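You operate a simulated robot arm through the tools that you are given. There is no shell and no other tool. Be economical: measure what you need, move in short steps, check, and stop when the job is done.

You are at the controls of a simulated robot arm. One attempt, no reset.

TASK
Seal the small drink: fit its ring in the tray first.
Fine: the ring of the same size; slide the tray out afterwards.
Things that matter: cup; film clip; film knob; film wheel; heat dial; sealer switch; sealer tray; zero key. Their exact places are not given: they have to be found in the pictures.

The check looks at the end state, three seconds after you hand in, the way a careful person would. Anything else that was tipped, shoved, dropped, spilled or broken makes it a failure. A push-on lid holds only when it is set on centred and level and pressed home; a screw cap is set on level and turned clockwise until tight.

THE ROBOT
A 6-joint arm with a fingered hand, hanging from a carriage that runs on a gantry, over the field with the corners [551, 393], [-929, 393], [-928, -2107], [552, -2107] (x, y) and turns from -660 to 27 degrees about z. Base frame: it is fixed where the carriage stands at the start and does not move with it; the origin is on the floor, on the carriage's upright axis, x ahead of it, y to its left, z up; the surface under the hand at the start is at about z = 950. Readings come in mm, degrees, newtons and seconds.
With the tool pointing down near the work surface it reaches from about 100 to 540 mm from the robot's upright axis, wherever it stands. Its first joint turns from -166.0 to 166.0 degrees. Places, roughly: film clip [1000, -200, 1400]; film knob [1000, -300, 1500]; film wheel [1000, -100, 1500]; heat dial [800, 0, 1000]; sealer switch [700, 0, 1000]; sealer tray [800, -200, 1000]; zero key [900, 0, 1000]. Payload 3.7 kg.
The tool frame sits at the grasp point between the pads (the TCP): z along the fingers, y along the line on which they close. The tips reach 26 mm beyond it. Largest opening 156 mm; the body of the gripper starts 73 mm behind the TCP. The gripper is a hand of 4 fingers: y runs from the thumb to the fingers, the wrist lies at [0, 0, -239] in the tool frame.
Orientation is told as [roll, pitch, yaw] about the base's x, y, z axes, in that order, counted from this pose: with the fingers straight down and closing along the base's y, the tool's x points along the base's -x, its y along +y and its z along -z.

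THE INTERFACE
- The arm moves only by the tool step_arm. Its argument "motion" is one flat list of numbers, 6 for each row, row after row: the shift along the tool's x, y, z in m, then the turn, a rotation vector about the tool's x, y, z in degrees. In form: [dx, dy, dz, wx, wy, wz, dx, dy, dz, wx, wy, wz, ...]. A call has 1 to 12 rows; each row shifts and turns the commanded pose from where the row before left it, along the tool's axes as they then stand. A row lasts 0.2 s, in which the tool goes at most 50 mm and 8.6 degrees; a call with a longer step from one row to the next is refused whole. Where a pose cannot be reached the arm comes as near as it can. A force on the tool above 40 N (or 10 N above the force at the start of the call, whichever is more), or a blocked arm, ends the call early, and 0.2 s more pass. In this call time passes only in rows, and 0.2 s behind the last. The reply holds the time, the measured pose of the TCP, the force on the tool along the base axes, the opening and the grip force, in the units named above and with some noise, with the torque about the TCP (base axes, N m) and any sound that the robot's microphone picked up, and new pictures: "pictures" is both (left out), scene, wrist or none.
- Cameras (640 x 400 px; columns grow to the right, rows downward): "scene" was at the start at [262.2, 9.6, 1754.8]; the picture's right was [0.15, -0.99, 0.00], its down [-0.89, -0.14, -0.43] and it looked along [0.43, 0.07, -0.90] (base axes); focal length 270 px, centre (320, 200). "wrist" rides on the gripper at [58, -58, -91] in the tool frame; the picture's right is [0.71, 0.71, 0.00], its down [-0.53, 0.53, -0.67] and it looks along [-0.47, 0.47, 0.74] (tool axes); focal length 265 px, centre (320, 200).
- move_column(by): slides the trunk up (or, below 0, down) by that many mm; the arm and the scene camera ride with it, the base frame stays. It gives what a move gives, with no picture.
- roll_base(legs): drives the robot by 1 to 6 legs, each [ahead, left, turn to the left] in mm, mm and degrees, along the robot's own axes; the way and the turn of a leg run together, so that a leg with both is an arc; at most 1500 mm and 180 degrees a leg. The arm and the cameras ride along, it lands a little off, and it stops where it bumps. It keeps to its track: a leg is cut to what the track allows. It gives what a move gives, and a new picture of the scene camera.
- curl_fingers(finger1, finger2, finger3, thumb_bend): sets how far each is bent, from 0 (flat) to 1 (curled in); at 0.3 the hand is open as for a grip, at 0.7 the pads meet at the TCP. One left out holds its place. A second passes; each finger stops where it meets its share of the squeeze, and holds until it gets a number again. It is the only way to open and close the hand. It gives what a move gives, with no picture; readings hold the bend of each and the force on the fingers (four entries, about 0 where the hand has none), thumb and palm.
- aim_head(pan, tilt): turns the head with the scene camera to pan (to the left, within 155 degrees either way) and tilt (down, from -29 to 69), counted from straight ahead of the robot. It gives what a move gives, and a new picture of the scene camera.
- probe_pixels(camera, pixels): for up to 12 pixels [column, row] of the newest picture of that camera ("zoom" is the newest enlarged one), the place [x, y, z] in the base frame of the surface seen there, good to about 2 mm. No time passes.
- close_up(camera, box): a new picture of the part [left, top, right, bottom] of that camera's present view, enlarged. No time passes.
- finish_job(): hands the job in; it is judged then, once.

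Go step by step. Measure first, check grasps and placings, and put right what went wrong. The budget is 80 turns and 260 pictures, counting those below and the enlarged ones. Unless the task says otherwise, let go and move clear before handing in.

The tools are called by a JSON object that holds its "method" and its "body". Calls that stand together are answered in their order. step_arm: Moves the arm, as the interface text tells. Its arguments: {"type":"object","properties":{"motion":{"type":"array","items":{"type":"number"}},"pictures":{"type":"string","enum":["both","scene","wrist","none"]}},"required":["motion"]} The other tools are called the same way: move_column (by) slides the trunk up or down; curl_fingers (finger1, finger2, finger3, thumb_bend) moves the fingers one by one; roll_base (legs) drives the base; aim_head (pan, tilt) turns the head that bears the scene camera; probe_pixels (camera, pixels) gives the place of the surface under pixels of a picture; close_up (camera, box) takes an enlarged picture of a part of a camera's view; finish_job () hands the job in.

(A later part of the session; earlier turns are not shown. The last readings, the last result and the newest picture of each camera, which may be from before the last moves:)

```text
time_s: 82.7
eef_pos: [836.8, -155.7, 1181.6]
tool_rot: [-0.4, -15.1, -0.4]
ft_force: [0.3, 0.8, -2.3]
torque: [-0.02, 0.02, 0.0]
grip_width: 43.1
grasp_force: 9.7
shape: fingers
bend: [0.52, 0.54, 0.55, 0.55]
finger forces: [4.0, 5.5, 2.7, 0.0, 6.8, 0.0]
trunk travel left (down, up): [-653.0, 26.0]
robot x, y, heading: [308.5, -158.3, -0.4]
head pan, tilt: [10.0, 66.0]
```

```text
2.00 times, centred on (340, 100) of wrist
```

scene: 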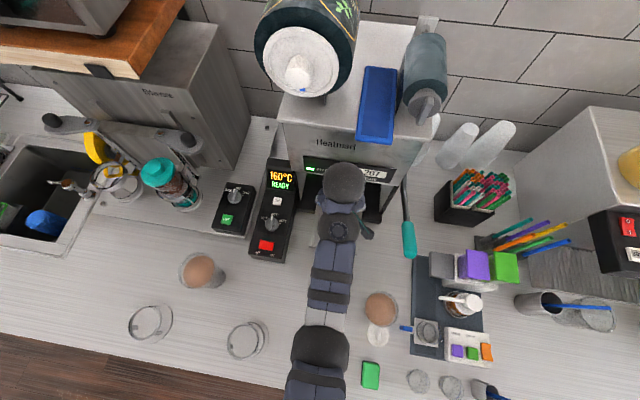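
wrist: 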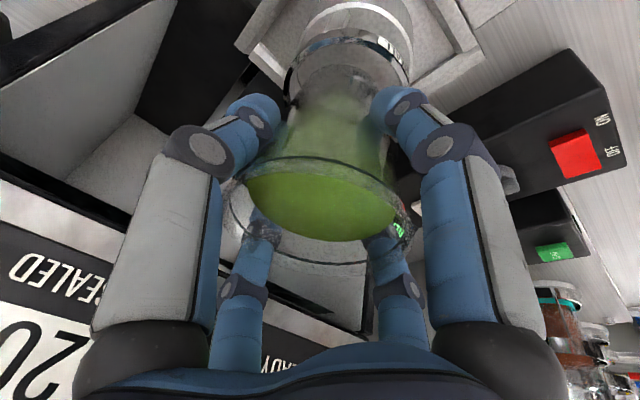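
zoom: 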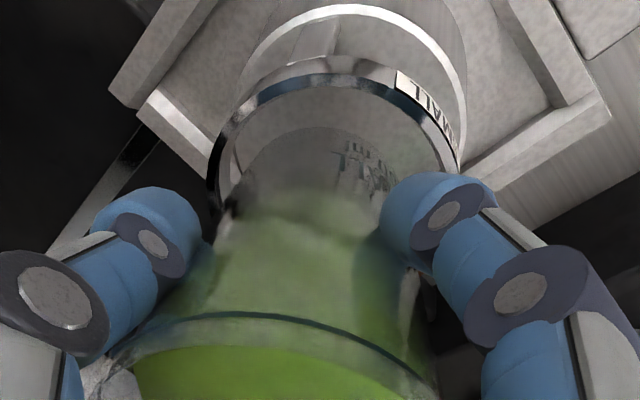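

{"method": "move_column", "body": {"by": -20}}

{"method": "move_column", "body": {"by": -10}}

{"method": "step_arm", "body": {"motion": [0, 0, 0, 0, 0, 0], "pictures": "wrist"}}

{"method": "close_up", "body": {"camera": "wrist", "box": [200, 0, 480, 200]}}

{"method": "probe_pixels", "body": {"camera": "wrist", "pixels": [[320, 200], [300, 210], [350, 215]]}}

```text
time_s: 83.4
eef_pos: [837.1, -155.8, 1160.8]
tool_rot: [-0.3, -15.0, -0.4]
ft_force: [-0.2, 0.3, -2.9]
torque: [0.01, 0.01, 0.04]
grip_width: 43.1
grasp_force: 9.6
shape: fingers
bend: [0.52, 0.54, 0.55, 0.55]
finger forces: [4.0, 5.4, 2.6, 0.1, 6.8, 0.0]
trunk travel left (down, up): [-633.0, 46.0]
robot x, y, heading: [314.4, -156.4, -0.3]
head pan, tilt: [10.0, 66.0]
```

```text
time_s: 83.9
eef_pos: [837.1, -156.7, 1151.2]
tool_rot: [-0.3, -15.0, -0.5]
ft_force: [-0.3, -0.6, -2.4]
torque: [0.02, 0.02, 0.04]
grip_width: 43.0
grasp_force: 9.5
shape: fingers
bend: [0.52, 0.54, 0.55, 0.55]
finger forces: [4.0, 5.4, 2.6, 0.0, 6.8, 0.1]
trunk travel left (down, up): [-623.0, 56.0]
robot x, y, heading: [311.8, -159.5, -0.7]
head pan, tilt: [10.0, 66.0]
```

```text
time_s: 84.3
eef_pos: [837.1, -156.3, 1150.3]
tool_rot: [-0.3, -15.0, -0.4]
ft_force: [1.0, -0.1, -2.5]
torque: [0.0, 0.02, 0.0]
grip_width: 43.0
grasp_force: 9.2
shape: fingers
bend: [0.52, 0.54, 0.55, 0.55]
finger forces: [4.0, 5.5, 2.6, 0.0, 6.9, 0.0]
trunk travel left (down, up): [-623.0, 56.0]
robot x, y, heading: [306.1, -156.6, -0.5]
head pan, tilt: [10.0, 66.0]
```

wrist: 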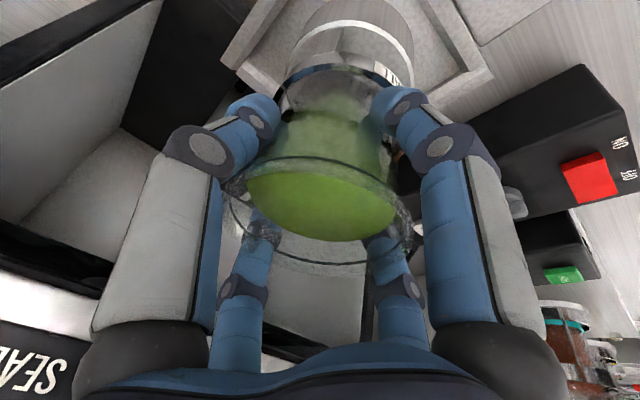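

```text
2.00 times, centred on (340, 100) of wrist
```

zoom: 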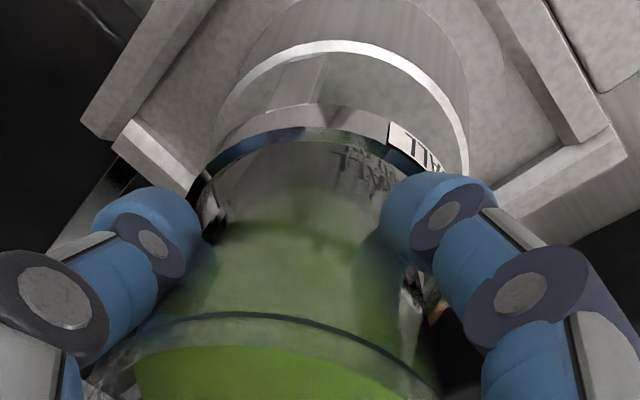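

```text
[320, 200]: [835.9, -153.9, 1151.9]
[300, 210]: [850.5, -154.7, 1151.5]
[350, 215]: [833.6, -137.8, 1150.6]
```

{"method": "move_column", "body": {"by": -3}}

{"method": "move_column", "body": {"by": -1.5}}

{"method": "step_arm", "body": {"motion": [0, 0, 0, 0, 0, 0], "pictures": "none"}}

```text
time_s: 84.9
eef_pos: [837.0, -155.0, 1147.6]
tool_rot: [-0.3, -15.0, -0.4]
ft_force: [-0.8, -0.4, -2.6]
torque: [-0.02, 0.0, -0.01]
grip_width: 42.8
grasp_force: 9.5
shape: fingers
bend: [0.52, 0.54, 0.55, 0.55]
finger forces: [4.0, 5.5, 2.7, 0.0, 6.8, 0.0]
trunk travel left (down, up): [-620.0, 59.0]
robot x, y, heading: [310.9, -156.7, -0.4]
head pan, tilt: [10.0, 66.0]
```

```text
time_s: 85.4
eef_pos: [836.2, -155.7, 1146.5]
tool_rot: [-0.3, -15.0, -0.4]
ft_force: [0.2, 0.4, -2.3]
torque: [0.04, 0.04, 0.01]
grip_width: 42.9
grasp_force: 9.2
shape: fingers
bend: [0.52, 0.54, 0.55, 0.55]
finger forces: [4.0, 5.5, 2.7, 0.0, 6.8, 0.0]
trunk travel left (down, up): [-618.0, 61.0]
robot x, y, heading: [308.5, -156.6, -0.5]
head pan, tilt: [10.0, 66.0]
```

```text
time_s: 85.8
eef_pos: [837.6, -156.8, 1145.9]
tool_rot: [-0.3, -14.9, -0.5]
ft_force: [0.8, -0.4, -2.3]
torque: [0.0, 0.01, 0.02]
grip_width: 42.9
grasp_force: 9.9
shape: fingers
bend: [0.52, 0.54, 0.55, 0.55]
finger forces: [4.0, 5.4, 2.6, 0.0, 6.8, 0.0]
trunk travel left (down, up): [-618.0, 61.0]
robot x, y, heading: [310.1, -158.2, -0.7]
head pan, tilt: [10.0, 66.0]
```

{"method": "move_column", "body": {"by": -1.5}}

{"method": "step_arm", "body": {"motion": [0, 0, 0, 0, 0, 0], "pictures": "wrist"}}

{"method": "probe_pixels", "body": {"camera": "wrist", "pixels": [[320, 200], [300, 210], [350, 215]]}}

```text
time_s: 86.3
eef_pos: [837.4, -156.9, 1145.0]
tool_rot: [-0.4, -15.0, -0.3]
ft_force: [0.5, -0.1, 1.6]
torque: [-0.03, 0.08, -0.04]
grip_width: 42.8
grasp_force: 11.1
shape: fingers
bend: [0.52, 0.54, 0.55, 0.55]
finger forces: [5.1, 5.3, 3.5, 0.0, 6.9, 0.1]
trunk travel left (down, up): [-617.0, 62.0]
robot x, y, heading: [309.2, -160.0, -0.6]
head pan, tilt: [10.0, 66.0]
```

```text
time_s: 86.7
eef_pos: [837.7, -155.8, 1145.9]
tool_rot: [-0.3, -15.0, -0.4]
ft_force: [0.3, 0.7, 2.5]
torque: [-0.02, 0.12, 0.06]
grip_width: 42.9
grasp_force: 10.5
shape: fingers
bend: [0.52, 0.54, 0.54, 0.55]
finger forces: [5.4, 5.3, 3.6, 0.0, 6.9, 0.0]
trunk travel left (down, up): [-617.0, 62.0]
robot x, y, heading: [309.4, -156.5, -0.7]
head pan, tilt: [10.0, 66.0]
```

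wrist: 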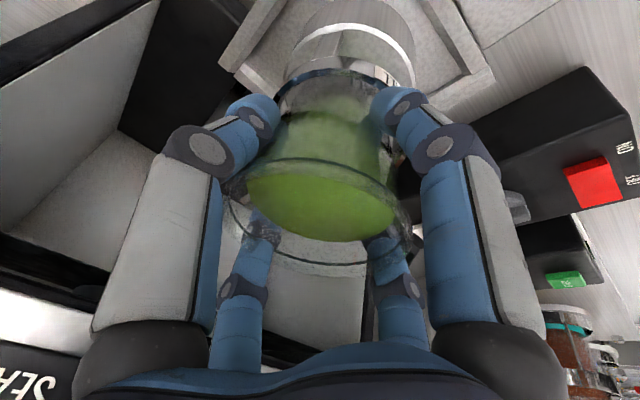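

```text
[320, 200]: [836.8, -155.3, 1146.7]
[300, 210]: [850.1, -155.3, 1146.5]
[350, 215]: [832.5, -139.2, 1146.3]
```

Cup seated on the ring's pedestal. Open and rise carefully.

{"method": "curl_fingers", "body": {"finger1": 0.35, "finger2": 0.35, "finger3": 0.37, "thumb_bend": 0.35}}

{"method": "move_column", "body": {"by": 15}}

{"method": "step_arm", "body": {"motion": [0, 0, 0, 0, 0, 0], "pictures": "wrist"}}

```text
time_s: 87.7
eef_pos: [838.5, -155.7, 1145.3]
tool_rot: [-0.5, -15.1, -0.4]
ft_force: [4.4, 0.4, 9.3]
torque: [0.08, 0.18, -0.05]
grip_width: 77.5
grasp_force: 5.6
shape: fingers
bend: [0.42, 0.35, 0.37, 0.35]
finger forces: [11.2, 0.1, 0.0, 0.0, 0.1, 0.1]
trunk travel left (down, up): [-617.0, 62.0]
robot x, y, heading: [310.9, -157.9, -0.4]
head pan, tilt: [10.0, 66.0]
```

```text
time_s: 88.3
eef_pos: [836.2, -156.7, 1160.1]
tool_rot: [-0.3, -14.8, -0.4]
ft_force: [0.7, -0.6, 0.4]
torque: [-0.01, 0.03, -0.01]
grip_width: 92.9
grasp_force: 0.1
shape: fingers
bend: [0.35, 0.35, 0.37, 0.35]
finger forces: [0.0, 0.0, 0.1, 0.0, 0.1, 0.0]
trunk travel left (down, up): [-632.0, 47.0]
robot x, y, heading: [313.7, -158.0, -0.5]
head pan, tilt: [10.0, 66.0]
```

```text
time_s: 88.7
eef_pos: [837.5, -155.4, 1161.0]
tool_rot: [-0.3, -14.9, -0.5]
ft_force: [-0.1, -0.1, -0.2]
torque: [0.0, 0.0, -0.01]
grip_width: 92.7
grasp_force: 0.1
shape: fingers
bend: [0.35, 0.35, 0.37, 0.35]
finger forces: [0.1, 0.1, 0.0, 0.1, 0.0, 0.1]
trunk travel left (down, up): [-632.0, 47.0]
robot x, y, heading: [311.0, -157.2, -0.4]
head pan, tilt: [10.0, 66.0]
```

wrist: 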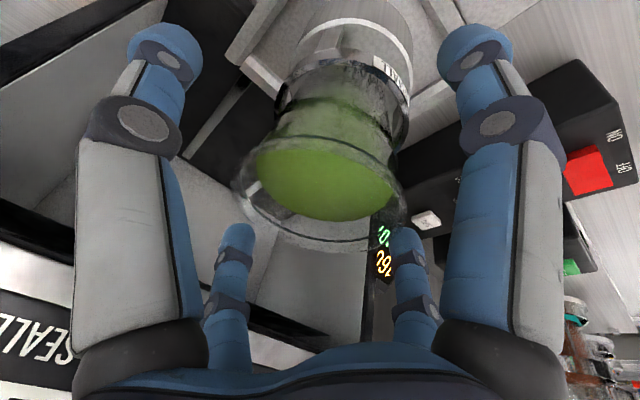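

Clear and cup upright. Continue up, then back off.

{"method": "move_column", "body": {"by": 28}}

{"method": "step_arm", "body": {"motion": [0.004, 0, -0.012, 0, 0, 0], "pictures": "wrist"}}

```text
time_s: 89.4
eef_pos: [836.7, -156.3, 1188.7]
tool_rot: [-0.3, -14.9, -0.4]
ft_force: [-3.4, 0.0, -0.7]
torque: [-0.01, -0.01, 0.0]
grip_width: 92.5
grasp_force: 1.7
shape: fingers
bend: [0.35, 0.35, 0.39, 0.35]
finger forces: [0.0, 0.0, 3.1, 0.0, 0.0, 0.0]
trunk travel left (down, up): [-660.0, 19.0]
robot x, y, heading: [308.3, -157.2, -0.3]
head pan, tilt: [10.0, 66.0]
```

```text
time_s: 89.8
eef_pos: [831.5, -156.5, 1199.6]
tool_rot: [-0.3, -15.1, -0.5]
ft_force: [-0.1, -0.2, 0.7]
torque: [-0.01, 0.01, 0.01]
grip_width: 92.8
grasp_force: 0.0
shape: fingers
bend: [0.35, 0.35, 0.38, 0.35]
finger forces: [0.0, 0.1, 0.2, 0.1, 0.1, 0.0]
trunk travel left (down, up): [-660.0, 19.0]
robot x, y, heading: [311.4, -155.3, -0.4]
head pan, tilt: [10.0, 66.0]
```

wrist: 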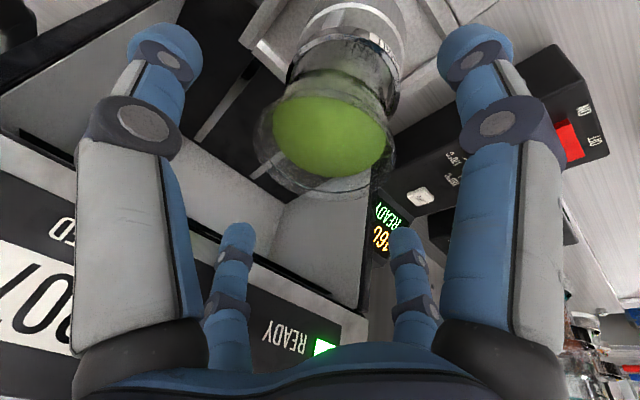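

{"method": "move_column", "body": {"by": 18}}

{"method": "roll_base", "body": {"legs": [[-250, 0, 0]]}}

{"method": "aim_head", "body": {"pan": 0, "tilt": 45}}

{"method": "close_up", "body": {"camera": "scene", "box": [260, 120, 460, 330]}}

```text
time_s: 90.5
eef_pos: [831.4, -155.7, 1218.3]
tool_rot: [-0.3, -15.0, -0.4]
ft_force: [-1.9, -0.7, -0.1]
torque: [-0.01, -0.06, -0.03]
grip_width: 92.8
grasp_force: 0.9
shape: fingers
bend: [0.35, 0.35, 0.38, 0.35]
finger forces: [0.0, 0.0, 1.7, 0.0, 0.1, 0.0]
trunk travel left (down, up): [-678.0, 1.0]
robot x, y, heading: [311.4, -154.5, -0.7]
head pan, tilt: [10.0, 66.0]
```

```text
time_s: 92.3
eef_pos: [582.2, -155.8, 1217.9]
tool_rot: [-0.3, -14.9, -0.7]
ft_force: [0.0, 0.3, 0.0]
torque: [0.02, -0.02, -0.02]
grip_width: 93.0
grasp_force: 0.0
shape: fingers
bend: [0.35, 0.35, 0.37, 0.35]
finger forces: [0.0, 0.0, 0.0, 0.0, 0.0, 0.0]
trunk travel left (down, up): [-678.0, 1.0]
robot x, y, heading: [63.0, -153.0, -0.9]
head pan, tilt: [10.0, 66.0]
```

scene: 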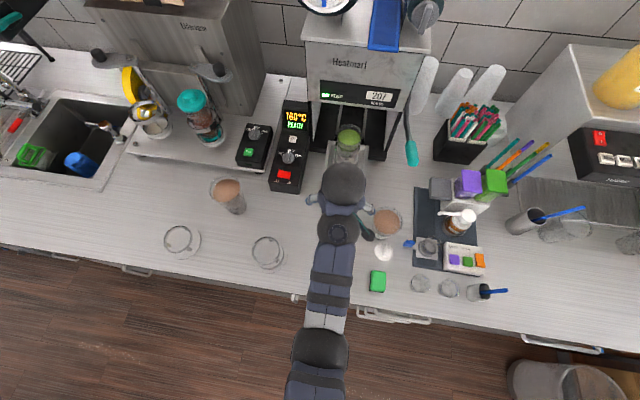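

```text
time_s: 93.2
eef_pos: [581.9, -155.0, 1217.9]
tool_rot: [-0.3, -15.1, -0.7]
ft_force: [0.1, 0.1, -0.2]
torque: [-0.01, -0.01, -0.02]
grip_width: 93.0
grasp_force: 0.1
shape: fingers
bend: [0.35, 0.35, 0.37, 0.35]
finger forces: [0.0, 0.0, 0.0, 0.0, 0.0, 0.0]
trunk travel left (down, up): [-678.0, 1.0]
robot x, y, heading: [63.7, -154.4, -0.6]
head pan, tilt: [0.0, 45.0]
```

scene: 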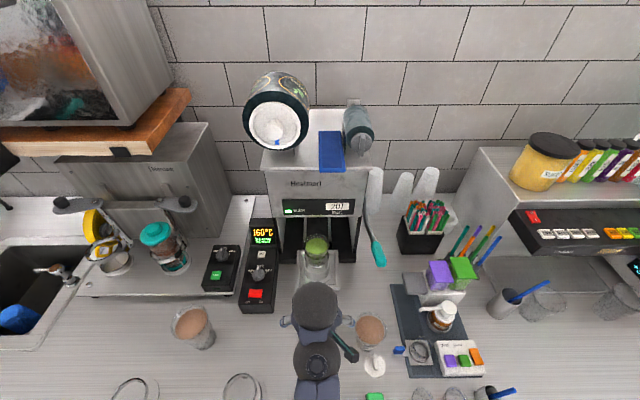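

```text
1.90 times, centred on (360, 225) of scene
```

zoom: 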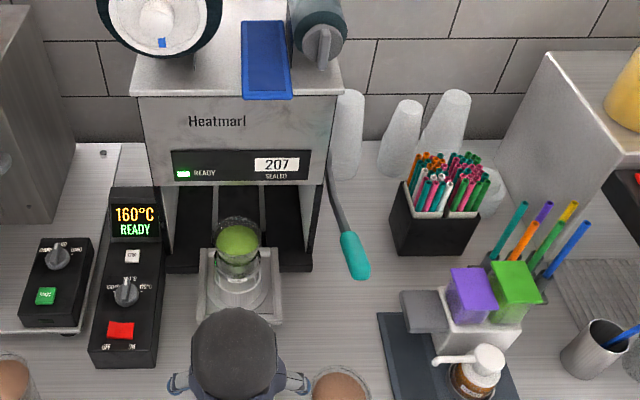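

Cup stands upright in the ring. Step back a bit more to see the tray handle.

{"method": "roll_base", "body": {"legs": [[-130, 0, 0]]}}

{"method": "aim_head", "body": {"pan": 0, "tilt": 50}}

{"method": "close_up", "body": {"camera": "scene", "box": [270, 160, 370, 260]}}

```text
time_s: 94.5
eef_pos: [449.0, -152.7, 1217.8]
tool_rot: [-0.4, -15.0, -0.5]
ft_force: [0.2, -0.2, 0.0]
torque: [0.01, 0.03, 0.02]
grip_width: 93.0
grasp_force: 0.0
shape: fingers
bend: [0.35, 0.35, 0.37, 0.35]
finger forces: [0.0, 0.1, 0.0, 0.0, 0.0, 0.0]
trunk travel left (down, up): [-678.0, 1.0]
robot x, y, heading: [-71.5, -153.5, -0.8]
head pan, tilt: [0.0, 45.0]
```

scene: 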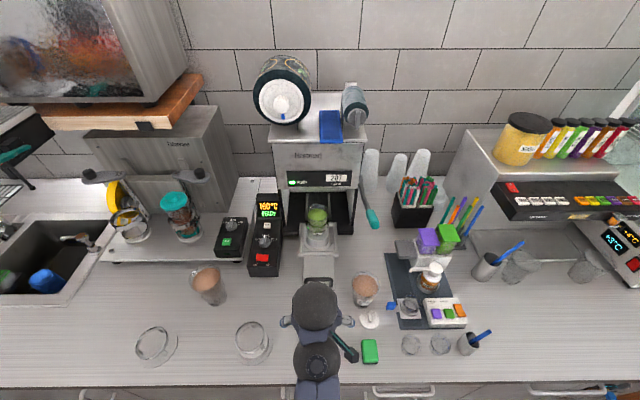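

```text
time_s: 95.1
eef_pos: [449.3, -152.9, 1217.2]
tool_rot: [-0.3, -14.9, -0.5]
ft_force: [-0.3, -0.4, -0.8]
torque: [-0.02, 0.01, 0.01]
grip_width: 92.6
grasp_force: 0.1
shape: fingers
bend: [0.35, 0.35, 0.37, 0.35]
finger forces: [0.0, 0.0, 0.0, 0.0, 0.0, 0.0]
trunk travel left (down, up): [-678.0, 1.0]
robot x, y, heading: [-67.9, -153.1, -0.8]
head pan, tilt: [0.0, 50.0]
```

scene: 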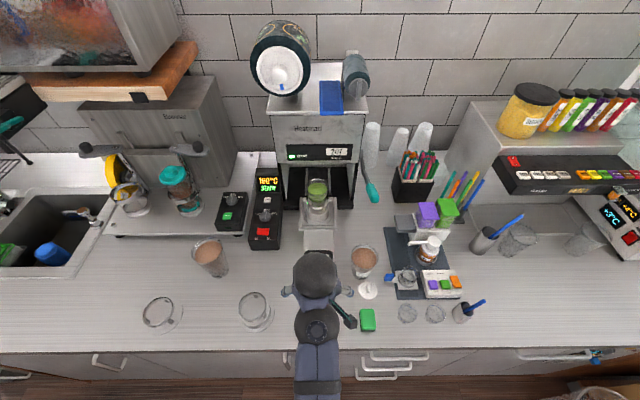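

```text
4.00 times, centred on (320, 210) of scene
```

zoom: 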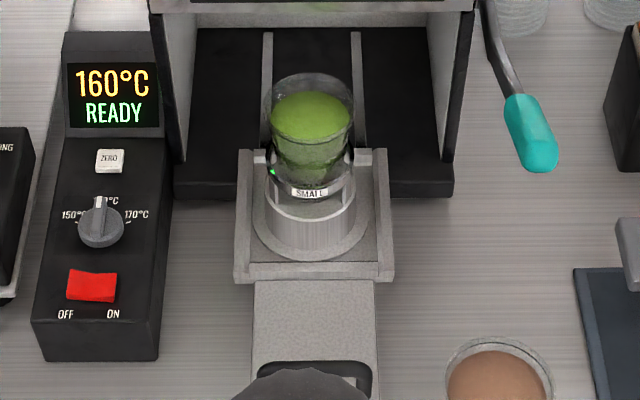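

{"method": "probe_pixels", "body": {"camera": "zoom", "pixels": [[266, 366], [360, 364], [270, 380], [372, 380], [310, 362], [315, 340], [258, 340], [375, 340]]}}

```text
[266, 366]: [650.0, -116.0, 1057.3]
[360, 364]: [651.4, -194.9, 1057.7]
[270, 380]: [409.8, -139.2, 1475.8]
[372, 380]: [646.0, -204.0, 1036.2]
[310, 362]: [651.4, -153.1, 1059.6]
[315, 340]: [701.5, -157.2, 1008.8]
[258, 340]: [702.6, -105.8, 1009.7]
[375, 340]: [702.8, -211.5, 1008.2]
```

Handle bar: x≈650, y −115…−200, top z≈1059. Close the hand, come in front of it and lower.

{"method": "curl_fingers", "body": {"finger1": 0.66, "finger2": 0.66, "finger3": 0.66, "thumb_bend": 0.66}}

{"method": "roll_base", "body": {"legs": [[118, 0, 0]]}}

{"method": "move_column", "body": {"by": -160}}

{"method": "step_arm", "body": {"motion": [0, 0, 0, 0, 0, 0], "pictures": "both"}}

```text
time_s: 96.1
eef_pos: [447.9, -153.6, 1217.4]
tool_rot: [-0.3, -15.0, -0.5]
ft_force: [-1.2, -1.0, 0.5]
torque: [-0.03, 0.0, -0.02]
grip_width: 7.4
grasp_force: 0.1
shape: fingers
bend: [0.66, 0.66, 0.66, 0.66]
finger forces: [0.0, 0.0, 0.1, 0.0, 0.0, 0.0]
trunk travel left (down, up): [-678.0, 1.0]
robot x, y, heading: [-72.0, -152.0, -0.5]
head pan, tilt: [0.0, 50.0]
```

```text
time_s: 97.3
eef_pos: [561.2, -154.0, 1217.0]
tool_rot: [-0.2, -15.0, -0.5]
ft_force: [0.2, 0.6, -0.6]
torque: [0.0, 0.01, -0.02]
grip_width: 7.1
grasp_force: 0.0
shape: fingers
bend: [0.66, 0.66, 0.66, 0.66]
finger forces: [0.1, 0.1, 0.1, 0.0, 0.0, 0.1]
trunk travel left (down, up): [-678.0, 1.0]
robot x, y, heading: [43.7, -153.8, -0.6]
head pan, tilt: [0.0, 50.0]
```

scene: 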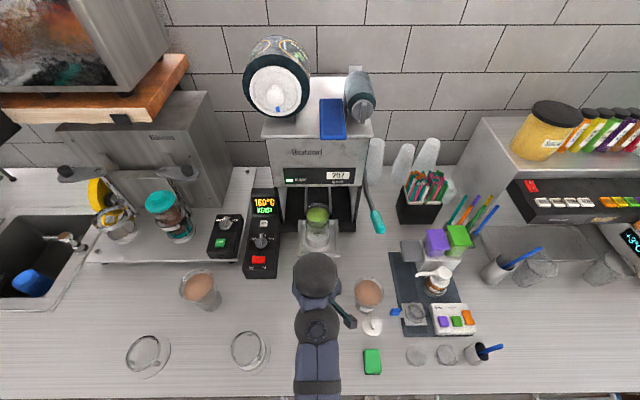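

```text
time_s: 99.2
eef_pos: [561.1, -153.2, 1057.5]
tool_rot: [-0.2, -14.9, -0.5]
ft_force: [1.0, 0.1, -0.3]
torque: [0.02, -0.02, 0.02]
grip_width: 7.1
grasp_force: 0.0
shape: fingers
bend: [0.66, 0.66, 0.66, 0.66]
finger forces: [0.0, 0.0, 0.0, 0.0, 0.1, 0.1]
trunk travel left (down, up): [-518.0, 161.0]
robot x, y, heading: [45.7, -152.2, -0.7]
head pan, tilt: [0.0, 50.0]
```

```text
time_s: 99.5
eef_pos: [561.1, -153.5, 1057.0]
tool_rot: [-0.3, -14.9, -0.5]
ft_force: [0.2, -0.2, 0.2]
torque: [-0.02, 0.0, 0.02]
grip_width: 7.2
grasp_force: 0.0
shape: fingers
bend: [0.66, 0.66, 0.66, 0.66]
finger forces: [0.1, 0.0, 0.0, 0.0, 0.0, 0.1]
trunk travel left (down, up): [-518.0, 161.0]
robot x, y, heading: [41.3, -155.8, -0.4]
head pan, tilt: [0.0, 50.0]
```

scene: 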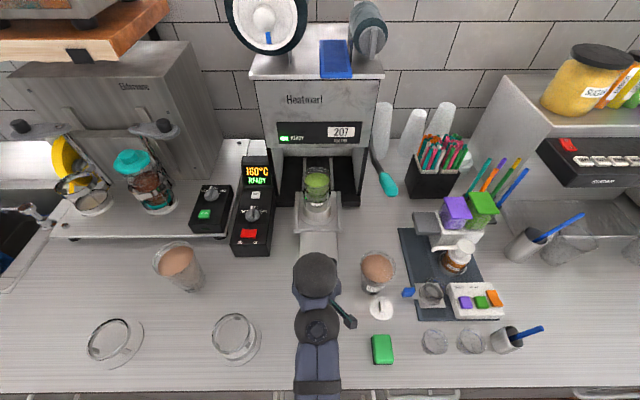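
wrist: 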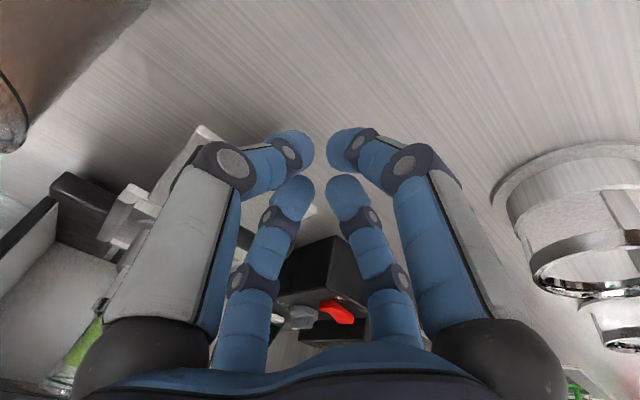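

Push the handle by driving gently forward, checking force.

{"method": "roll_base", "body": {"legs": [[40, 0, 0]]}}

{"method": "roll_base", "body": {"legs": [[40, 0, 0]]}}

{"method": "close_up", "body": {"camera": "scene", "box": [230, 90, 430, 290]}}

```text
time_s: 100.4
eef_pos: [601.8, -153.2, 1058.1]
tool_rot: [-0.3, -15.0, -0.4]
ft_force: [0.4, -0.1, 0.2]
torque: [0.01, -0.01, 0.02]
grip_width: 6.9
grasp_force: 0.0
shape: fingers
bend: [0.66, 0.66, 0.66, 0.66]
finger forces: [0.0, 0.0, 0.0, 0.0, 0.1, 0.0]
trunk travel left (down, up): [-518.0, 161.0]
robot x, y, heading: [83.7, -152.1, -0.5]
head pan, tilt: [0.0, 50.0]
```

scene: 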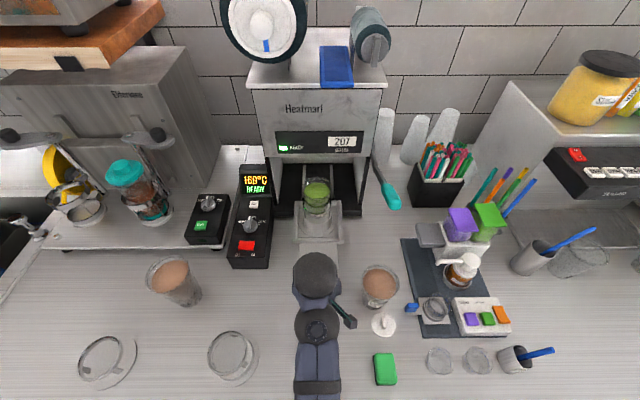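

```text
time_s: 101.3
eef_pos: [642.8, -153.3, 1057.7]
tool_rot: [-0.3, -15.0, -0.4]
ft_force: [-0.5, 0.0, 0.1]
torque: [-0.01, -0.01, -0.02]
grip_width: 7.1
grasp_force: 0.0
shape: fingers
bend: [0.66, 0.66, 0.66, 0.66]
finger forces: [0.0, 0.0, 0.1, 0.1, 0.0, 0.0]
trunk travel left (down, up): [-518.0, 161.0]
robot x, y, heading: [121.4, -153.3, -0.5]
head pan, tilt: [0.0, 50.0]
```

scene: 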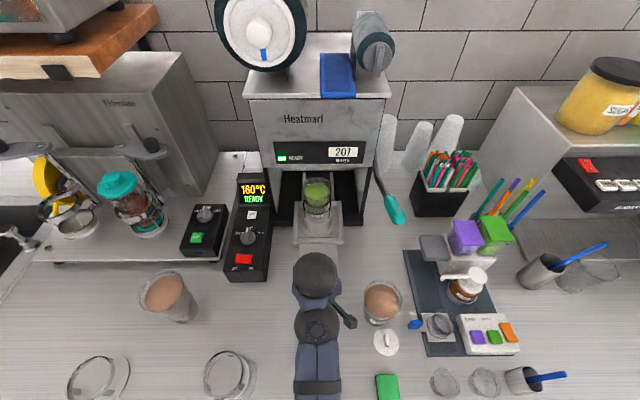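

```text
2.00 times, centred on (330, 190) of scene
```

zoom: 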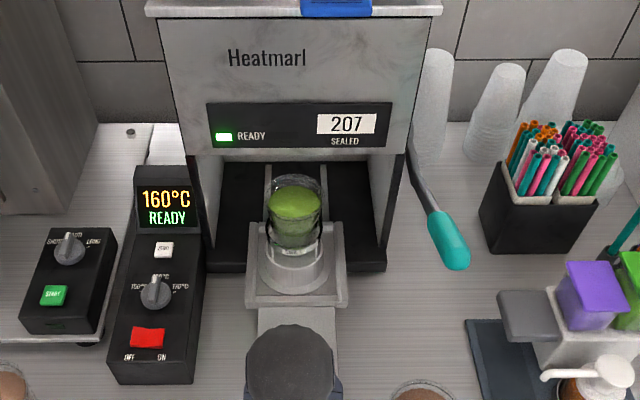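

{"method": "probe_pixels", "body": {"camera": "zoom", "pixels": [[290, 296], [290, 320], [295, 205], [250, 300]]}}

{"method": "roll_base", "body": {"legs": [[40, 0, 0]]}}

{"method": "close_up", "body": {"camera": "scene", "box": [230, 90, 430, 290]}}

{"method": "probe_pixels", "body": {"camera": "zoom", "pixels": [[290, 296], [290, 305], [290, 320], [295, 205]]}}

```text
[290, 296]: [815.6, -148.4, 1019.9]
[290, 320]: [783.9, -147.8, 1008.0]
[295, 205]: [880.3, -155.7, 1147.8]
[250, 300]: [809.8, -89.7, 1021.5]
```

```text
time_s: 102.2
eef_pos: [682.0, -154.1, 1057.8]
tool_rot: [-0.2, -15.0, -0.4]
ft_force: [0.1, 0.8, -0.9]
torque: [0.02, 0.01, -0.05]
grip_width: 7.0
grasp_force: 0.1
shape: fingers
bend: [0.66, 0.66, 0.66, 0.66]
finger forces: [0.1, 0.0, 0.0, 0.0, 0.0, 0.0]
trunk travel left (down, up): [-518.0, 161.0]
robot x, y, heading: [162.8, -153.4, -0.4]
head pan, tilt: [0.0, 50.0]
```

scene: 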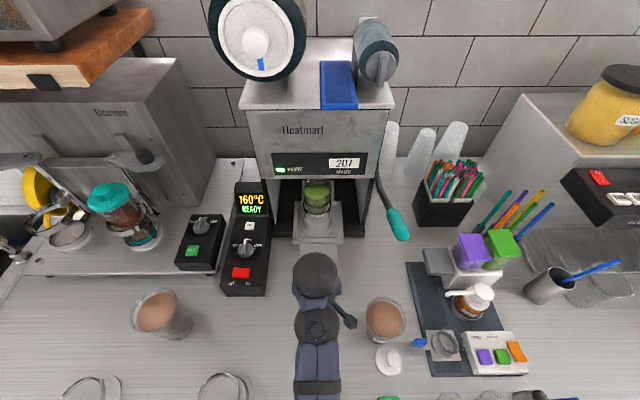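

```text
2.00 times, centred on (330, 190) of scene
```

zoom: 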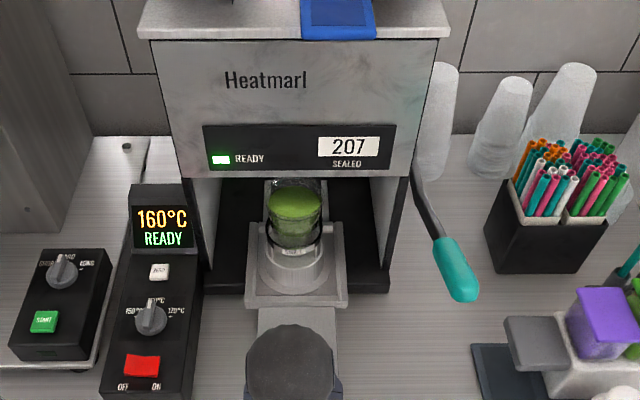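

```text
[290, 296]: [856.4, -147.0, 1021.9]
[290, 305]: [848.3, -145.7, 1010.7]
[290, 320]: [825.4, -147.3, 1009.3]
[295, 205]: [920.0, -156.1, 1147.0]
```

Tray slides in freely (cup now at x≈921). Continue.

{"method": "roll_base", "body": {"legs": [[40, 0, 0]]}}

{"method": "roll_base", "body": {"legs": [[30, 0, 0]]}}

{"method": "close_up", "body": {"camera": "scene", "box": [230, 90, 430, 290]}}

{"method": "probe_pixels", "body": {"camera": "zoom", "pixels": [[290, 290], [290, 300], [290, 310], [290, 330]]}}

```text
time_s: 103.1
eef_pos: [723.5, -153.2, 1057.2]
tool_rot: [-0.3, -14.9, -0.5]
ft_force: [0.4, -0.4, 0.1]
torque: [0.0, -0.01, 0.02]
grip_width: 7.0
grasp_force: 0.0
shape: fingers
bend: [0.66, 0.66, 0.66, 0.66]
finger forces: [0.1, 0.0, 0.1, 0.0, 0.0, 0.0]
trunk travel left (down, up): [-518.0, 161.0]
robot x, y, heading: [204.8, -158.9, -0.6]
head pan, tilt: [0.0, 50.0]
```

scene: 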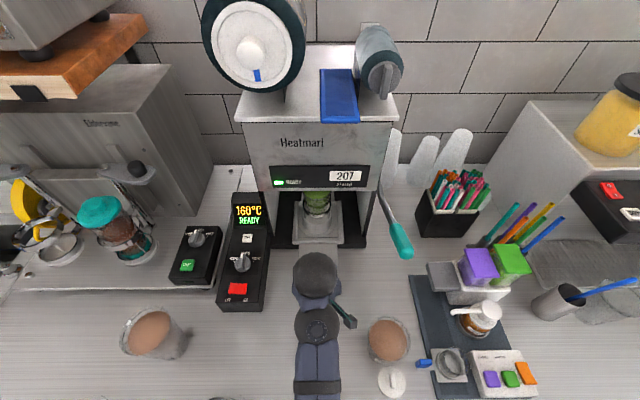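

```text
time_s: 103.9
eef_pos: [752.6, -153.6, 1057.6]
tool_rot: [-0.2, -14.9, -0.4]
ft_force: [-0.4, 0.3, 0.4]
torque: [0.02, -0.01, 0.0]
grip_width: 7.0
grasp_force: 0.1
shape: fingers
bend: [0.66, 0.66, 0.66, 0.66]
finger forces: [0.0, 0.1, 0.0, 0.0, 0.1, 0.1]
trunk travel left (down, up): [-518.0, 161.0]
robot x, y, heading: [231.4, -155.8, -0.4]
head pan, tilt: [0.0, 50.0]
```

scene: 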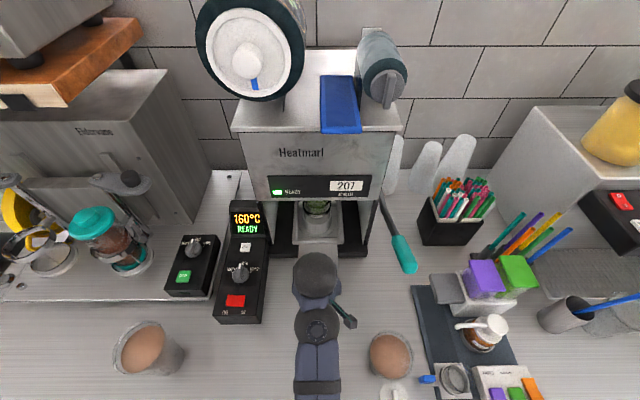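

```text
2.00 times, centred on (330, 190) of scene
```

zoom: 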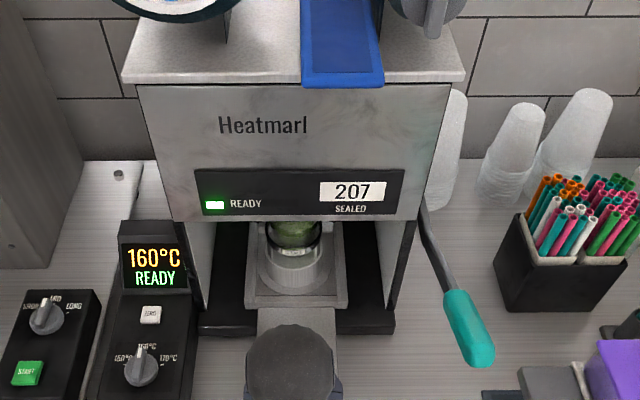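

```text
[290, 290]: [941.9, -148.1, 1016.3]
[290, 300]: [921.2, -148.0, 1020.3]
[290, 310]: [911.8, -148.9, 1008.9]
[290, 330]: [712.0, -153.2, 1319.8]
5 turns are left
```

Tray is nearly under the head with no resistance; few turns remain, so I'll push it home in stages, retreat, rise and lean the hand for the sealing lever, and check the counter.

{"method": "roll_base", "body": {"legs": [[50, 0, 0]]}}

{"method": "roll_base", "body": {"legs": [[50, 0, 0]]}}

{"method": "roll_base", "body": {"legs": [[30, 0, 0]]}}

{"method": "roll_base", "body": {"legs": [[-230, 0, 0]]}}

{"method": "move_column", "body": {"by": 160}}

{"method": "roll_base", "body": {"legs": [[0, -168, 0]]}}

{"method": "step_arm", "body": {"motion": [-0.0312, 0, -0.0021, 0, -7.5, 0, -0.0312, 0, -0.0021, 0, -7.5, 0, -0.0312, 0, -0.0021, 0, -7.5, 0, -0.0312, 0, -0.0021, 0, -7.5, 0], "pictures": "both"}}

{"method": "probe_pixels", "body": {"camera": "scene", "pixels": [[320, 200], [300, 200], [290, 240], [340, 240]]}}

{"method": "close_up", "body": {"camera": "scene", "box": [180, 90, 400, 290]}}

```text
time_s: 104.8
eef_pos: [803.1, -155.7, 1057.6]
tool_rot: [-0.4, -15.1, -0.5]
ft_force: [-16.8, -0.6, 18.2]
torque: [0.03, -0.13, -0.1]
grip_width: 9.4
grasp_force: 14.8
shape: fingers
bend: [0.64, 0.66, 0.72, 0.66]
finger forces: [0.0, 1.3, 20.1, 0.1, 7.4, 0.0]
trunk travel left (down, up): [-518.0, 161.0]
robot x, y, heading: [283.6, -155.6, -0.5]
head pan, tilt: [0.0, 50.0]
```

scene: 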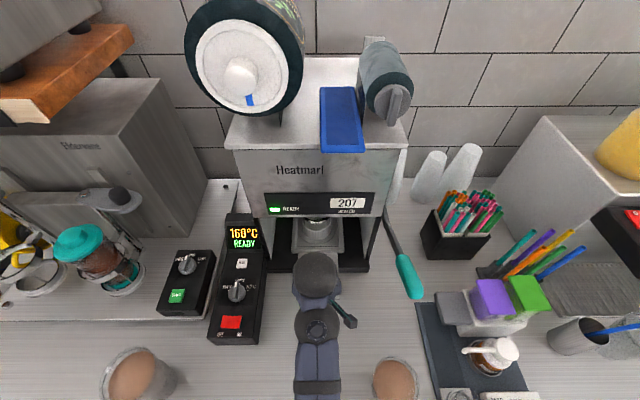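

```text
time_s: 105.6
eef_pos: [803.5, -153.9, 1059.3]
tool_rot: [-0.4, -14.1, -0.6]
ft_force: [-21.6, 0.8, 14.4]
torque: [0.01, -0.02, -0.15]
grip_width: 9.1
grasp_force: 15.4
shape: fingers
bend: [0.64, 0.66, 0.73, 0.66]
finger forces: [0.1, 1.7, 18.8, 0.0, 11.0, 0.0]
trunk travel left (down, up): [-518.0, 161.0]
robot x, y, heading: [289.1, -156.0, -0.3]
head pan, tilt: [0.0, 50.0]
stopped in leg 1: the force on the tool passed its limit at 59 N (the readings are from after the stop); the commanded pose is now the measured one
```

scene: 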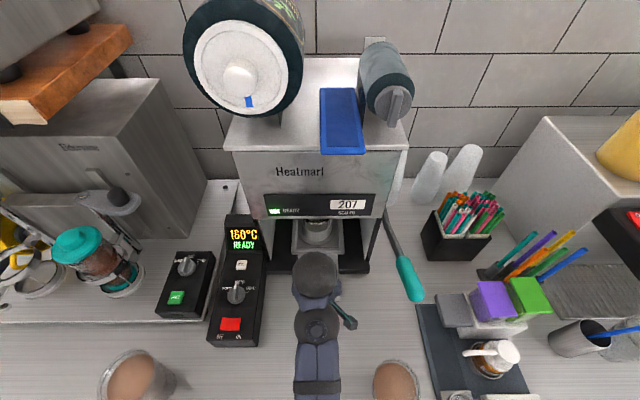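

```text
time_s: 106.3
eef_pos: [803.1, -154.7, 1057.7]
tool_rot: [-0.3, -13.4, -0.7]
ft_force: [-22.0, 1.0, 15.2]
torque: [0.07, -0.01, -0.2]
grip_width: 8.8
grasp_force: 17.5
shape: fingers
bend: [0.64, 0.66, 0.73, 0.66]
finger forces: [0.1, 1.9, 19.3, 0.0, 12.2, 0.0]
trunk travel left (down, up): [-518.0, 161.0]
robot x, y, heading: [291.7, -154.3, -0.6]
head pan, tilt: [0.0, 50.0]
stopped in leg 1: the force on the tool passed its limit at 56 N (the readings are from after the stop); the commanded pose is now the measured one
```

scene: 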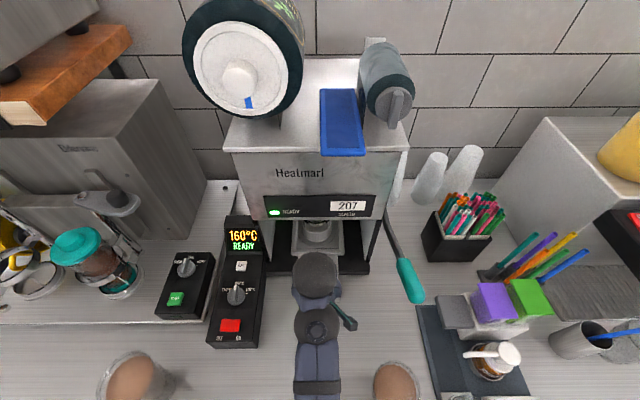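

```text
time_s: 108.0
eef_pos: [578.2, -156.7, 1059.2]
tool_rot: [-0.3, -13.8, -1.1]
ft_force: [-0.6, 0.1, -0.5]
torque: [-0.01, 0.0, 0.01]
grip_width: 7.0
grasp_force: 0.0
shape: fingers
bend: [0.66, 0.66, 0.66, 0.66]
finger forces: [0.0, 0.0, 0.0, 0.0, 0.0, 0.1]
trunk travel left (down, up): [-518.0, 161.0]
robot x, y, heading: [65.8, -153.4, -0.8]
head pan, tilt: [0.0, 50.0]
```

scene: 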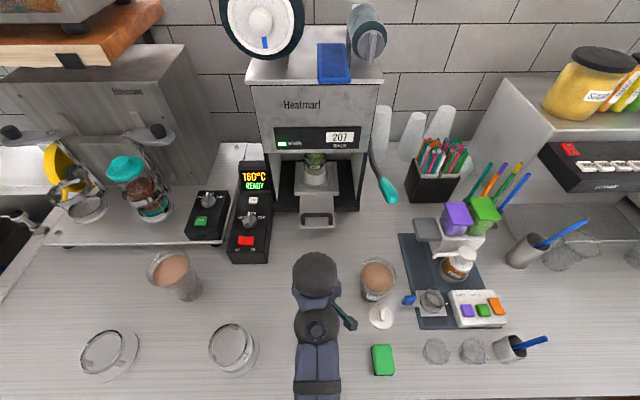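

```text
time_s: 109.9
eef_pos: [578.6, -156.1, 1219.4]
tool_rot: [-0.3, -13.8, -1.1]
ft_force: [-0.5, -1.1, 0.2]
torque: [0.0, 0.01, 0.04]
grip_width: 7.1
grasp_force: 0.0
shape: fingers
bend: [0.66, 0.66, 0.66, 0.66]
finger forces: [0.0, 0.1, 0.0, 0.0, 0.0, 0.0]
trunk travel left (down, up): [-678.0, 1.0]
robot x, y, heading: [63.1, -154.7, -1.1]
head pan, tilt: [0.0, 50.0]
```

```text
time_s: 111.3
eef_pos: [576.5, -325.1, 1218.8]
tool_rot: [-0.3, -13.7, -1.0]
ft_force: [0.0, -0.3, 0.4]
torque: [0.02, -0.01, -0.03]
grip_width: 6.9
grasp_force: 0.0
shape: fingers
bend: [0.66, 0.66, 0.66, 0.66]
finger forces: [0.0, 0.0, 0.0, 0.0, 0.0, 0.0]
trunk travel left (down, up): [-678.0, 1.0]
robot x, y, heading: [60.6, -322.5, -0.5]
head pan, tilt: [0.0, 50.0]
```

scene: 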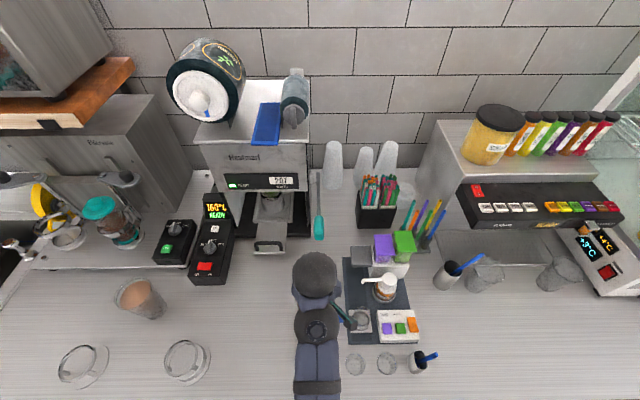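

```text
time_s: 112.3
eef_pos: [669.4, -331.2, 1271.8]
tool_rot: [-0.5, -43.9, -0.6]
ft_force: [0.4, -0.2, 0.7]
torque: [0.04, 0.01, -0.01]
grip_width: 6.9
grasp_force: 0.1
shape: fingers
bend: [0.66, 0.66, 0.66, 0.66]
finger forces: [0.1, 0.0, 0.1, 0.0, 0.0, 0.1]
out of reach, approached as far as the arm can: row 3
trunk travel left (down, up): [-678.0, 1.0]
robot x, y, heading: [62.8, -322.7, -0.9]
head pan, tilt: [0.0, 50.0]
```

scene: 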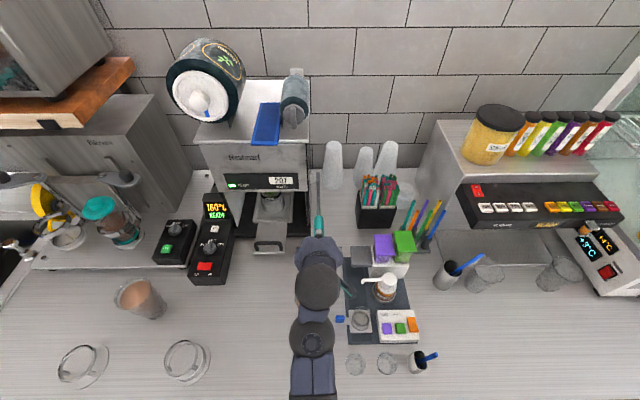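
wrist: 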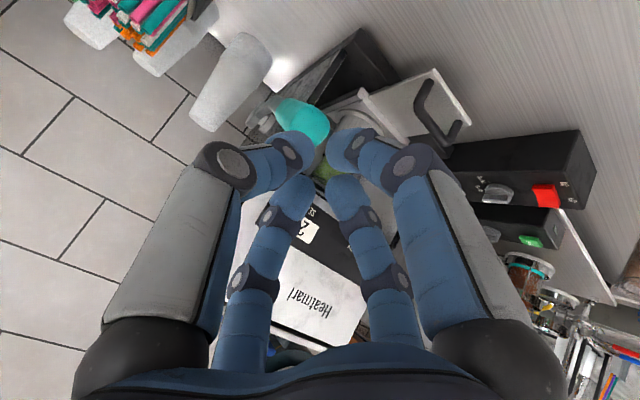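

```text
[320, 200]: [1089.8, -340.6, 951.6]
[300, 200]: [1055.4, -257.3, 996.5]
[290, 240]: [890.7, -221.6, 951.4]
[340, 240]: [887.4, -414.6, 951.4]
```

```text
2.00 times, centred on (290, 190) of scene
4 turns are left
```

zoom: 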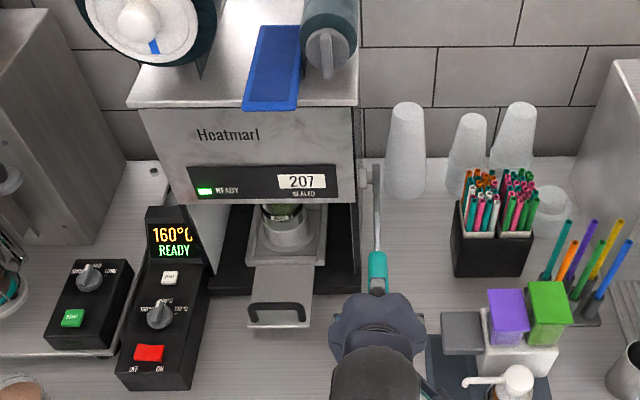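

Tray is home (stopped by force); counter still 207, so the lever must be pulled. Bring the fist over the teal handle (≈x 730–780, y −322, z 1218) and press down with the trunk.

{"method": "roll_base", "body": {"legs": [[84, 16, 0]]}}

{"method": "move_column", "body": {"by": -60}}

{"method": "move_column", "body": {"by": -50}}

{"method": "move_column", "body": {"by": -40}}

{"method": "move_column", "body": {"by": -30}}

{"method": "step_arm", "body": {"motion": [0, 0, 0, 0, 0, 0, 0, 0, 0, 0, 0, 0, 0, 0, 0, 0, 0, 0, 0, 0, 0, 0, 0, 0, 0, 0, 0, 0, 0, 0, 0, 0, 0, 0, 0, 0], "pictures": "both"}}

{"method": "close_up", "body": {"camera": "scene", "box": [180, 60, 400, 290]}}

```text
time_s: 113.4
eef_pos: [753.6, -315.8, 1270.2]
tool_rot: [-0.5, -43.8, -0.6]
ft_force: [-0.2, 0.8, 0.7]
torque: [0.01, 0.0, 0.02]
grip_width: 6.6
grasp_force: 0.1
shape: fingers
bend: [0.66, 0.66, 0.66, 0.66]
finger forces: [0.0, 0.1, 0.0, 0.1, 0.1, 0.1]
trunk travel left (down, up): [-678.0, 1.0]
robot x, y, heading: [144.7, -312.3, -0.6]
head pan, tilt: [0.0, 50.0]
```

scene: 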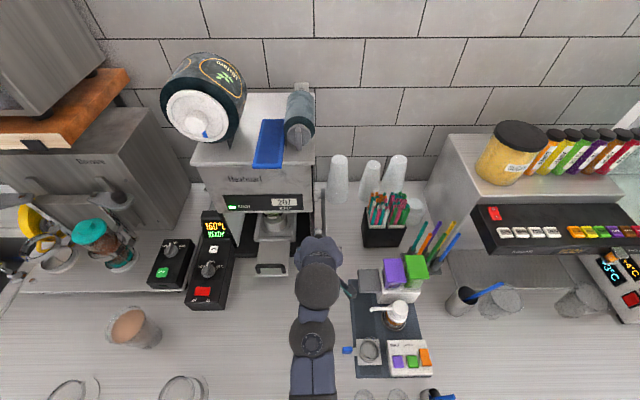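

```text
time_s: 114.4
eef_pos: [754.1, -313.7, 1211.2]
tool_rot: [-0.5, -43.7, -0.5]
ft_force: [0.6, 2.1, 2.8]
torque: [0.08, 0.04, -0.05]
grip_width: 5.9
grasp_force: 1.7
shape: fingers
bend: [0.68, 0.66, 0.66, 0.66]
finger forces: [3.1, 0.0, 0.0, 0.1, 0.1, 0.1]
trunk travel left (down, up): [-618.0, 61.0]
robot x, y, heading: [142.9, -312.1, -0.7]
head pan, tilt: [0.0, 50.0]
```

```text
time_s: 115.3
eef_pos: [753.7, -313.4, 1160.6]
tool_rot: [-0.4, -43.8, -0.6]
ft_force: [-0.5, 2.6, 4.0]
torque: [0.06, 0.08, -0.04]
grip_width: 6.0
grasp_force: 2.1
shape: fingers
bend: [0.68, 0.66, 0.66, 0.66]
finger forces: [4.4, 0.0, 0.0, 0.0, 0.0, 0.1]
trunk travel left (down, up): [-568.0, 111.0]
robot x, y, heading: [148.7, -311.3, -0.5]
head pan, tilt: [0.0, 50.0]
```

```text
time_s: 116.2
eef_pos: [753.1, -314.2, 1121.4]
tool_rot: [-0.3, -43.8, -0.7]
ft_force: [-1.3, 2.7, 5.5]
torque: [0.09, 0.1, -0.04]
grip_width: 5.4
grasp_force: 3.2
shape: fingers
bend: [0.69, 0.66, 0.66, 0.66]
finger forces: [6.0, 0.0, 0.0, 0.0, 0.0, 0.0]
trunk travel left (down, up): [-528.0, 151.0]
robot x, y, heading: [145.6, -311.5, -0.8]
head pan, tilt: [0.0, 50.0]
```

```text
time_s: 116.9
eef_pos: [755.6, -315.4, 1090.8]
tool_rot: [-0.4, -44.0, -0.6]
ft_force: [2.2, 1.3, 9.2]
torque: [-0.08, -0.18, 0.04]
grip_width: 4.6
grasp_force: 4.8
shape: fingers
bend: [0.69, 0.66, 0.66, 0.66]
finger forces: [3.5, 0.0, 0.0, 0.0, 6.5, 0.0]
trunk travel left (down, up): [-498.0, 181.0]
robot x, y, heading: [142.6, -312.1, -0.7]
head pan, tilt: [0.0, 50.0]
```

```text
time_s: 118.3
eef_pos: [753.8, -315.0, 1092.9]
tool_rot: [-0.4, -43.9, -0.6]
ft_force: [1.9, 2.0, 10.3]
torque: [-0.08, -0.19, 0.04]
grip_width: 4.8
grasp_force: 5.2
shape: fingers
bend: [0.69, 0.66, 0.66, 0.66]
finger forces: [3.6, 0.0, 0.0, 0.0, 7.0, 0.1]
trunk travel left (down, up): [-498.0, 181.0]
robot x, y, heading: [147.1, -308.7, -0.7]
head pan, tilt: [0.0, 50.0]
```

scene: 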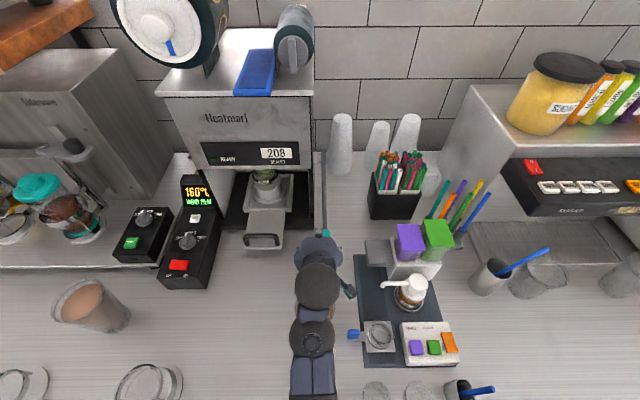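
wrist: 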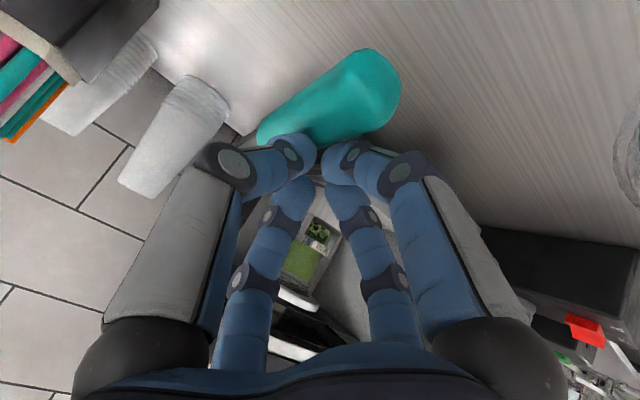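

```text
1.74 times, centred on (290, 175) of scene
3 turns are left
```

zoom: 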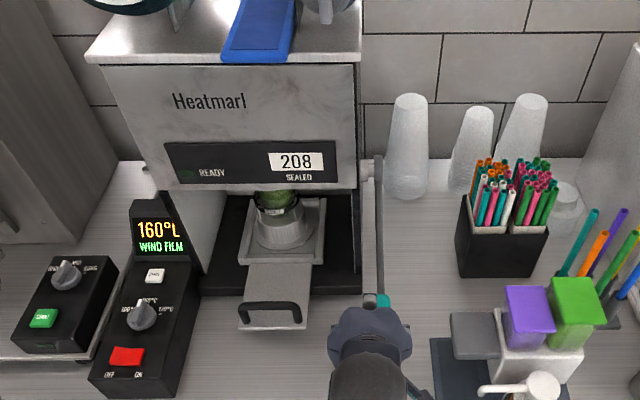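

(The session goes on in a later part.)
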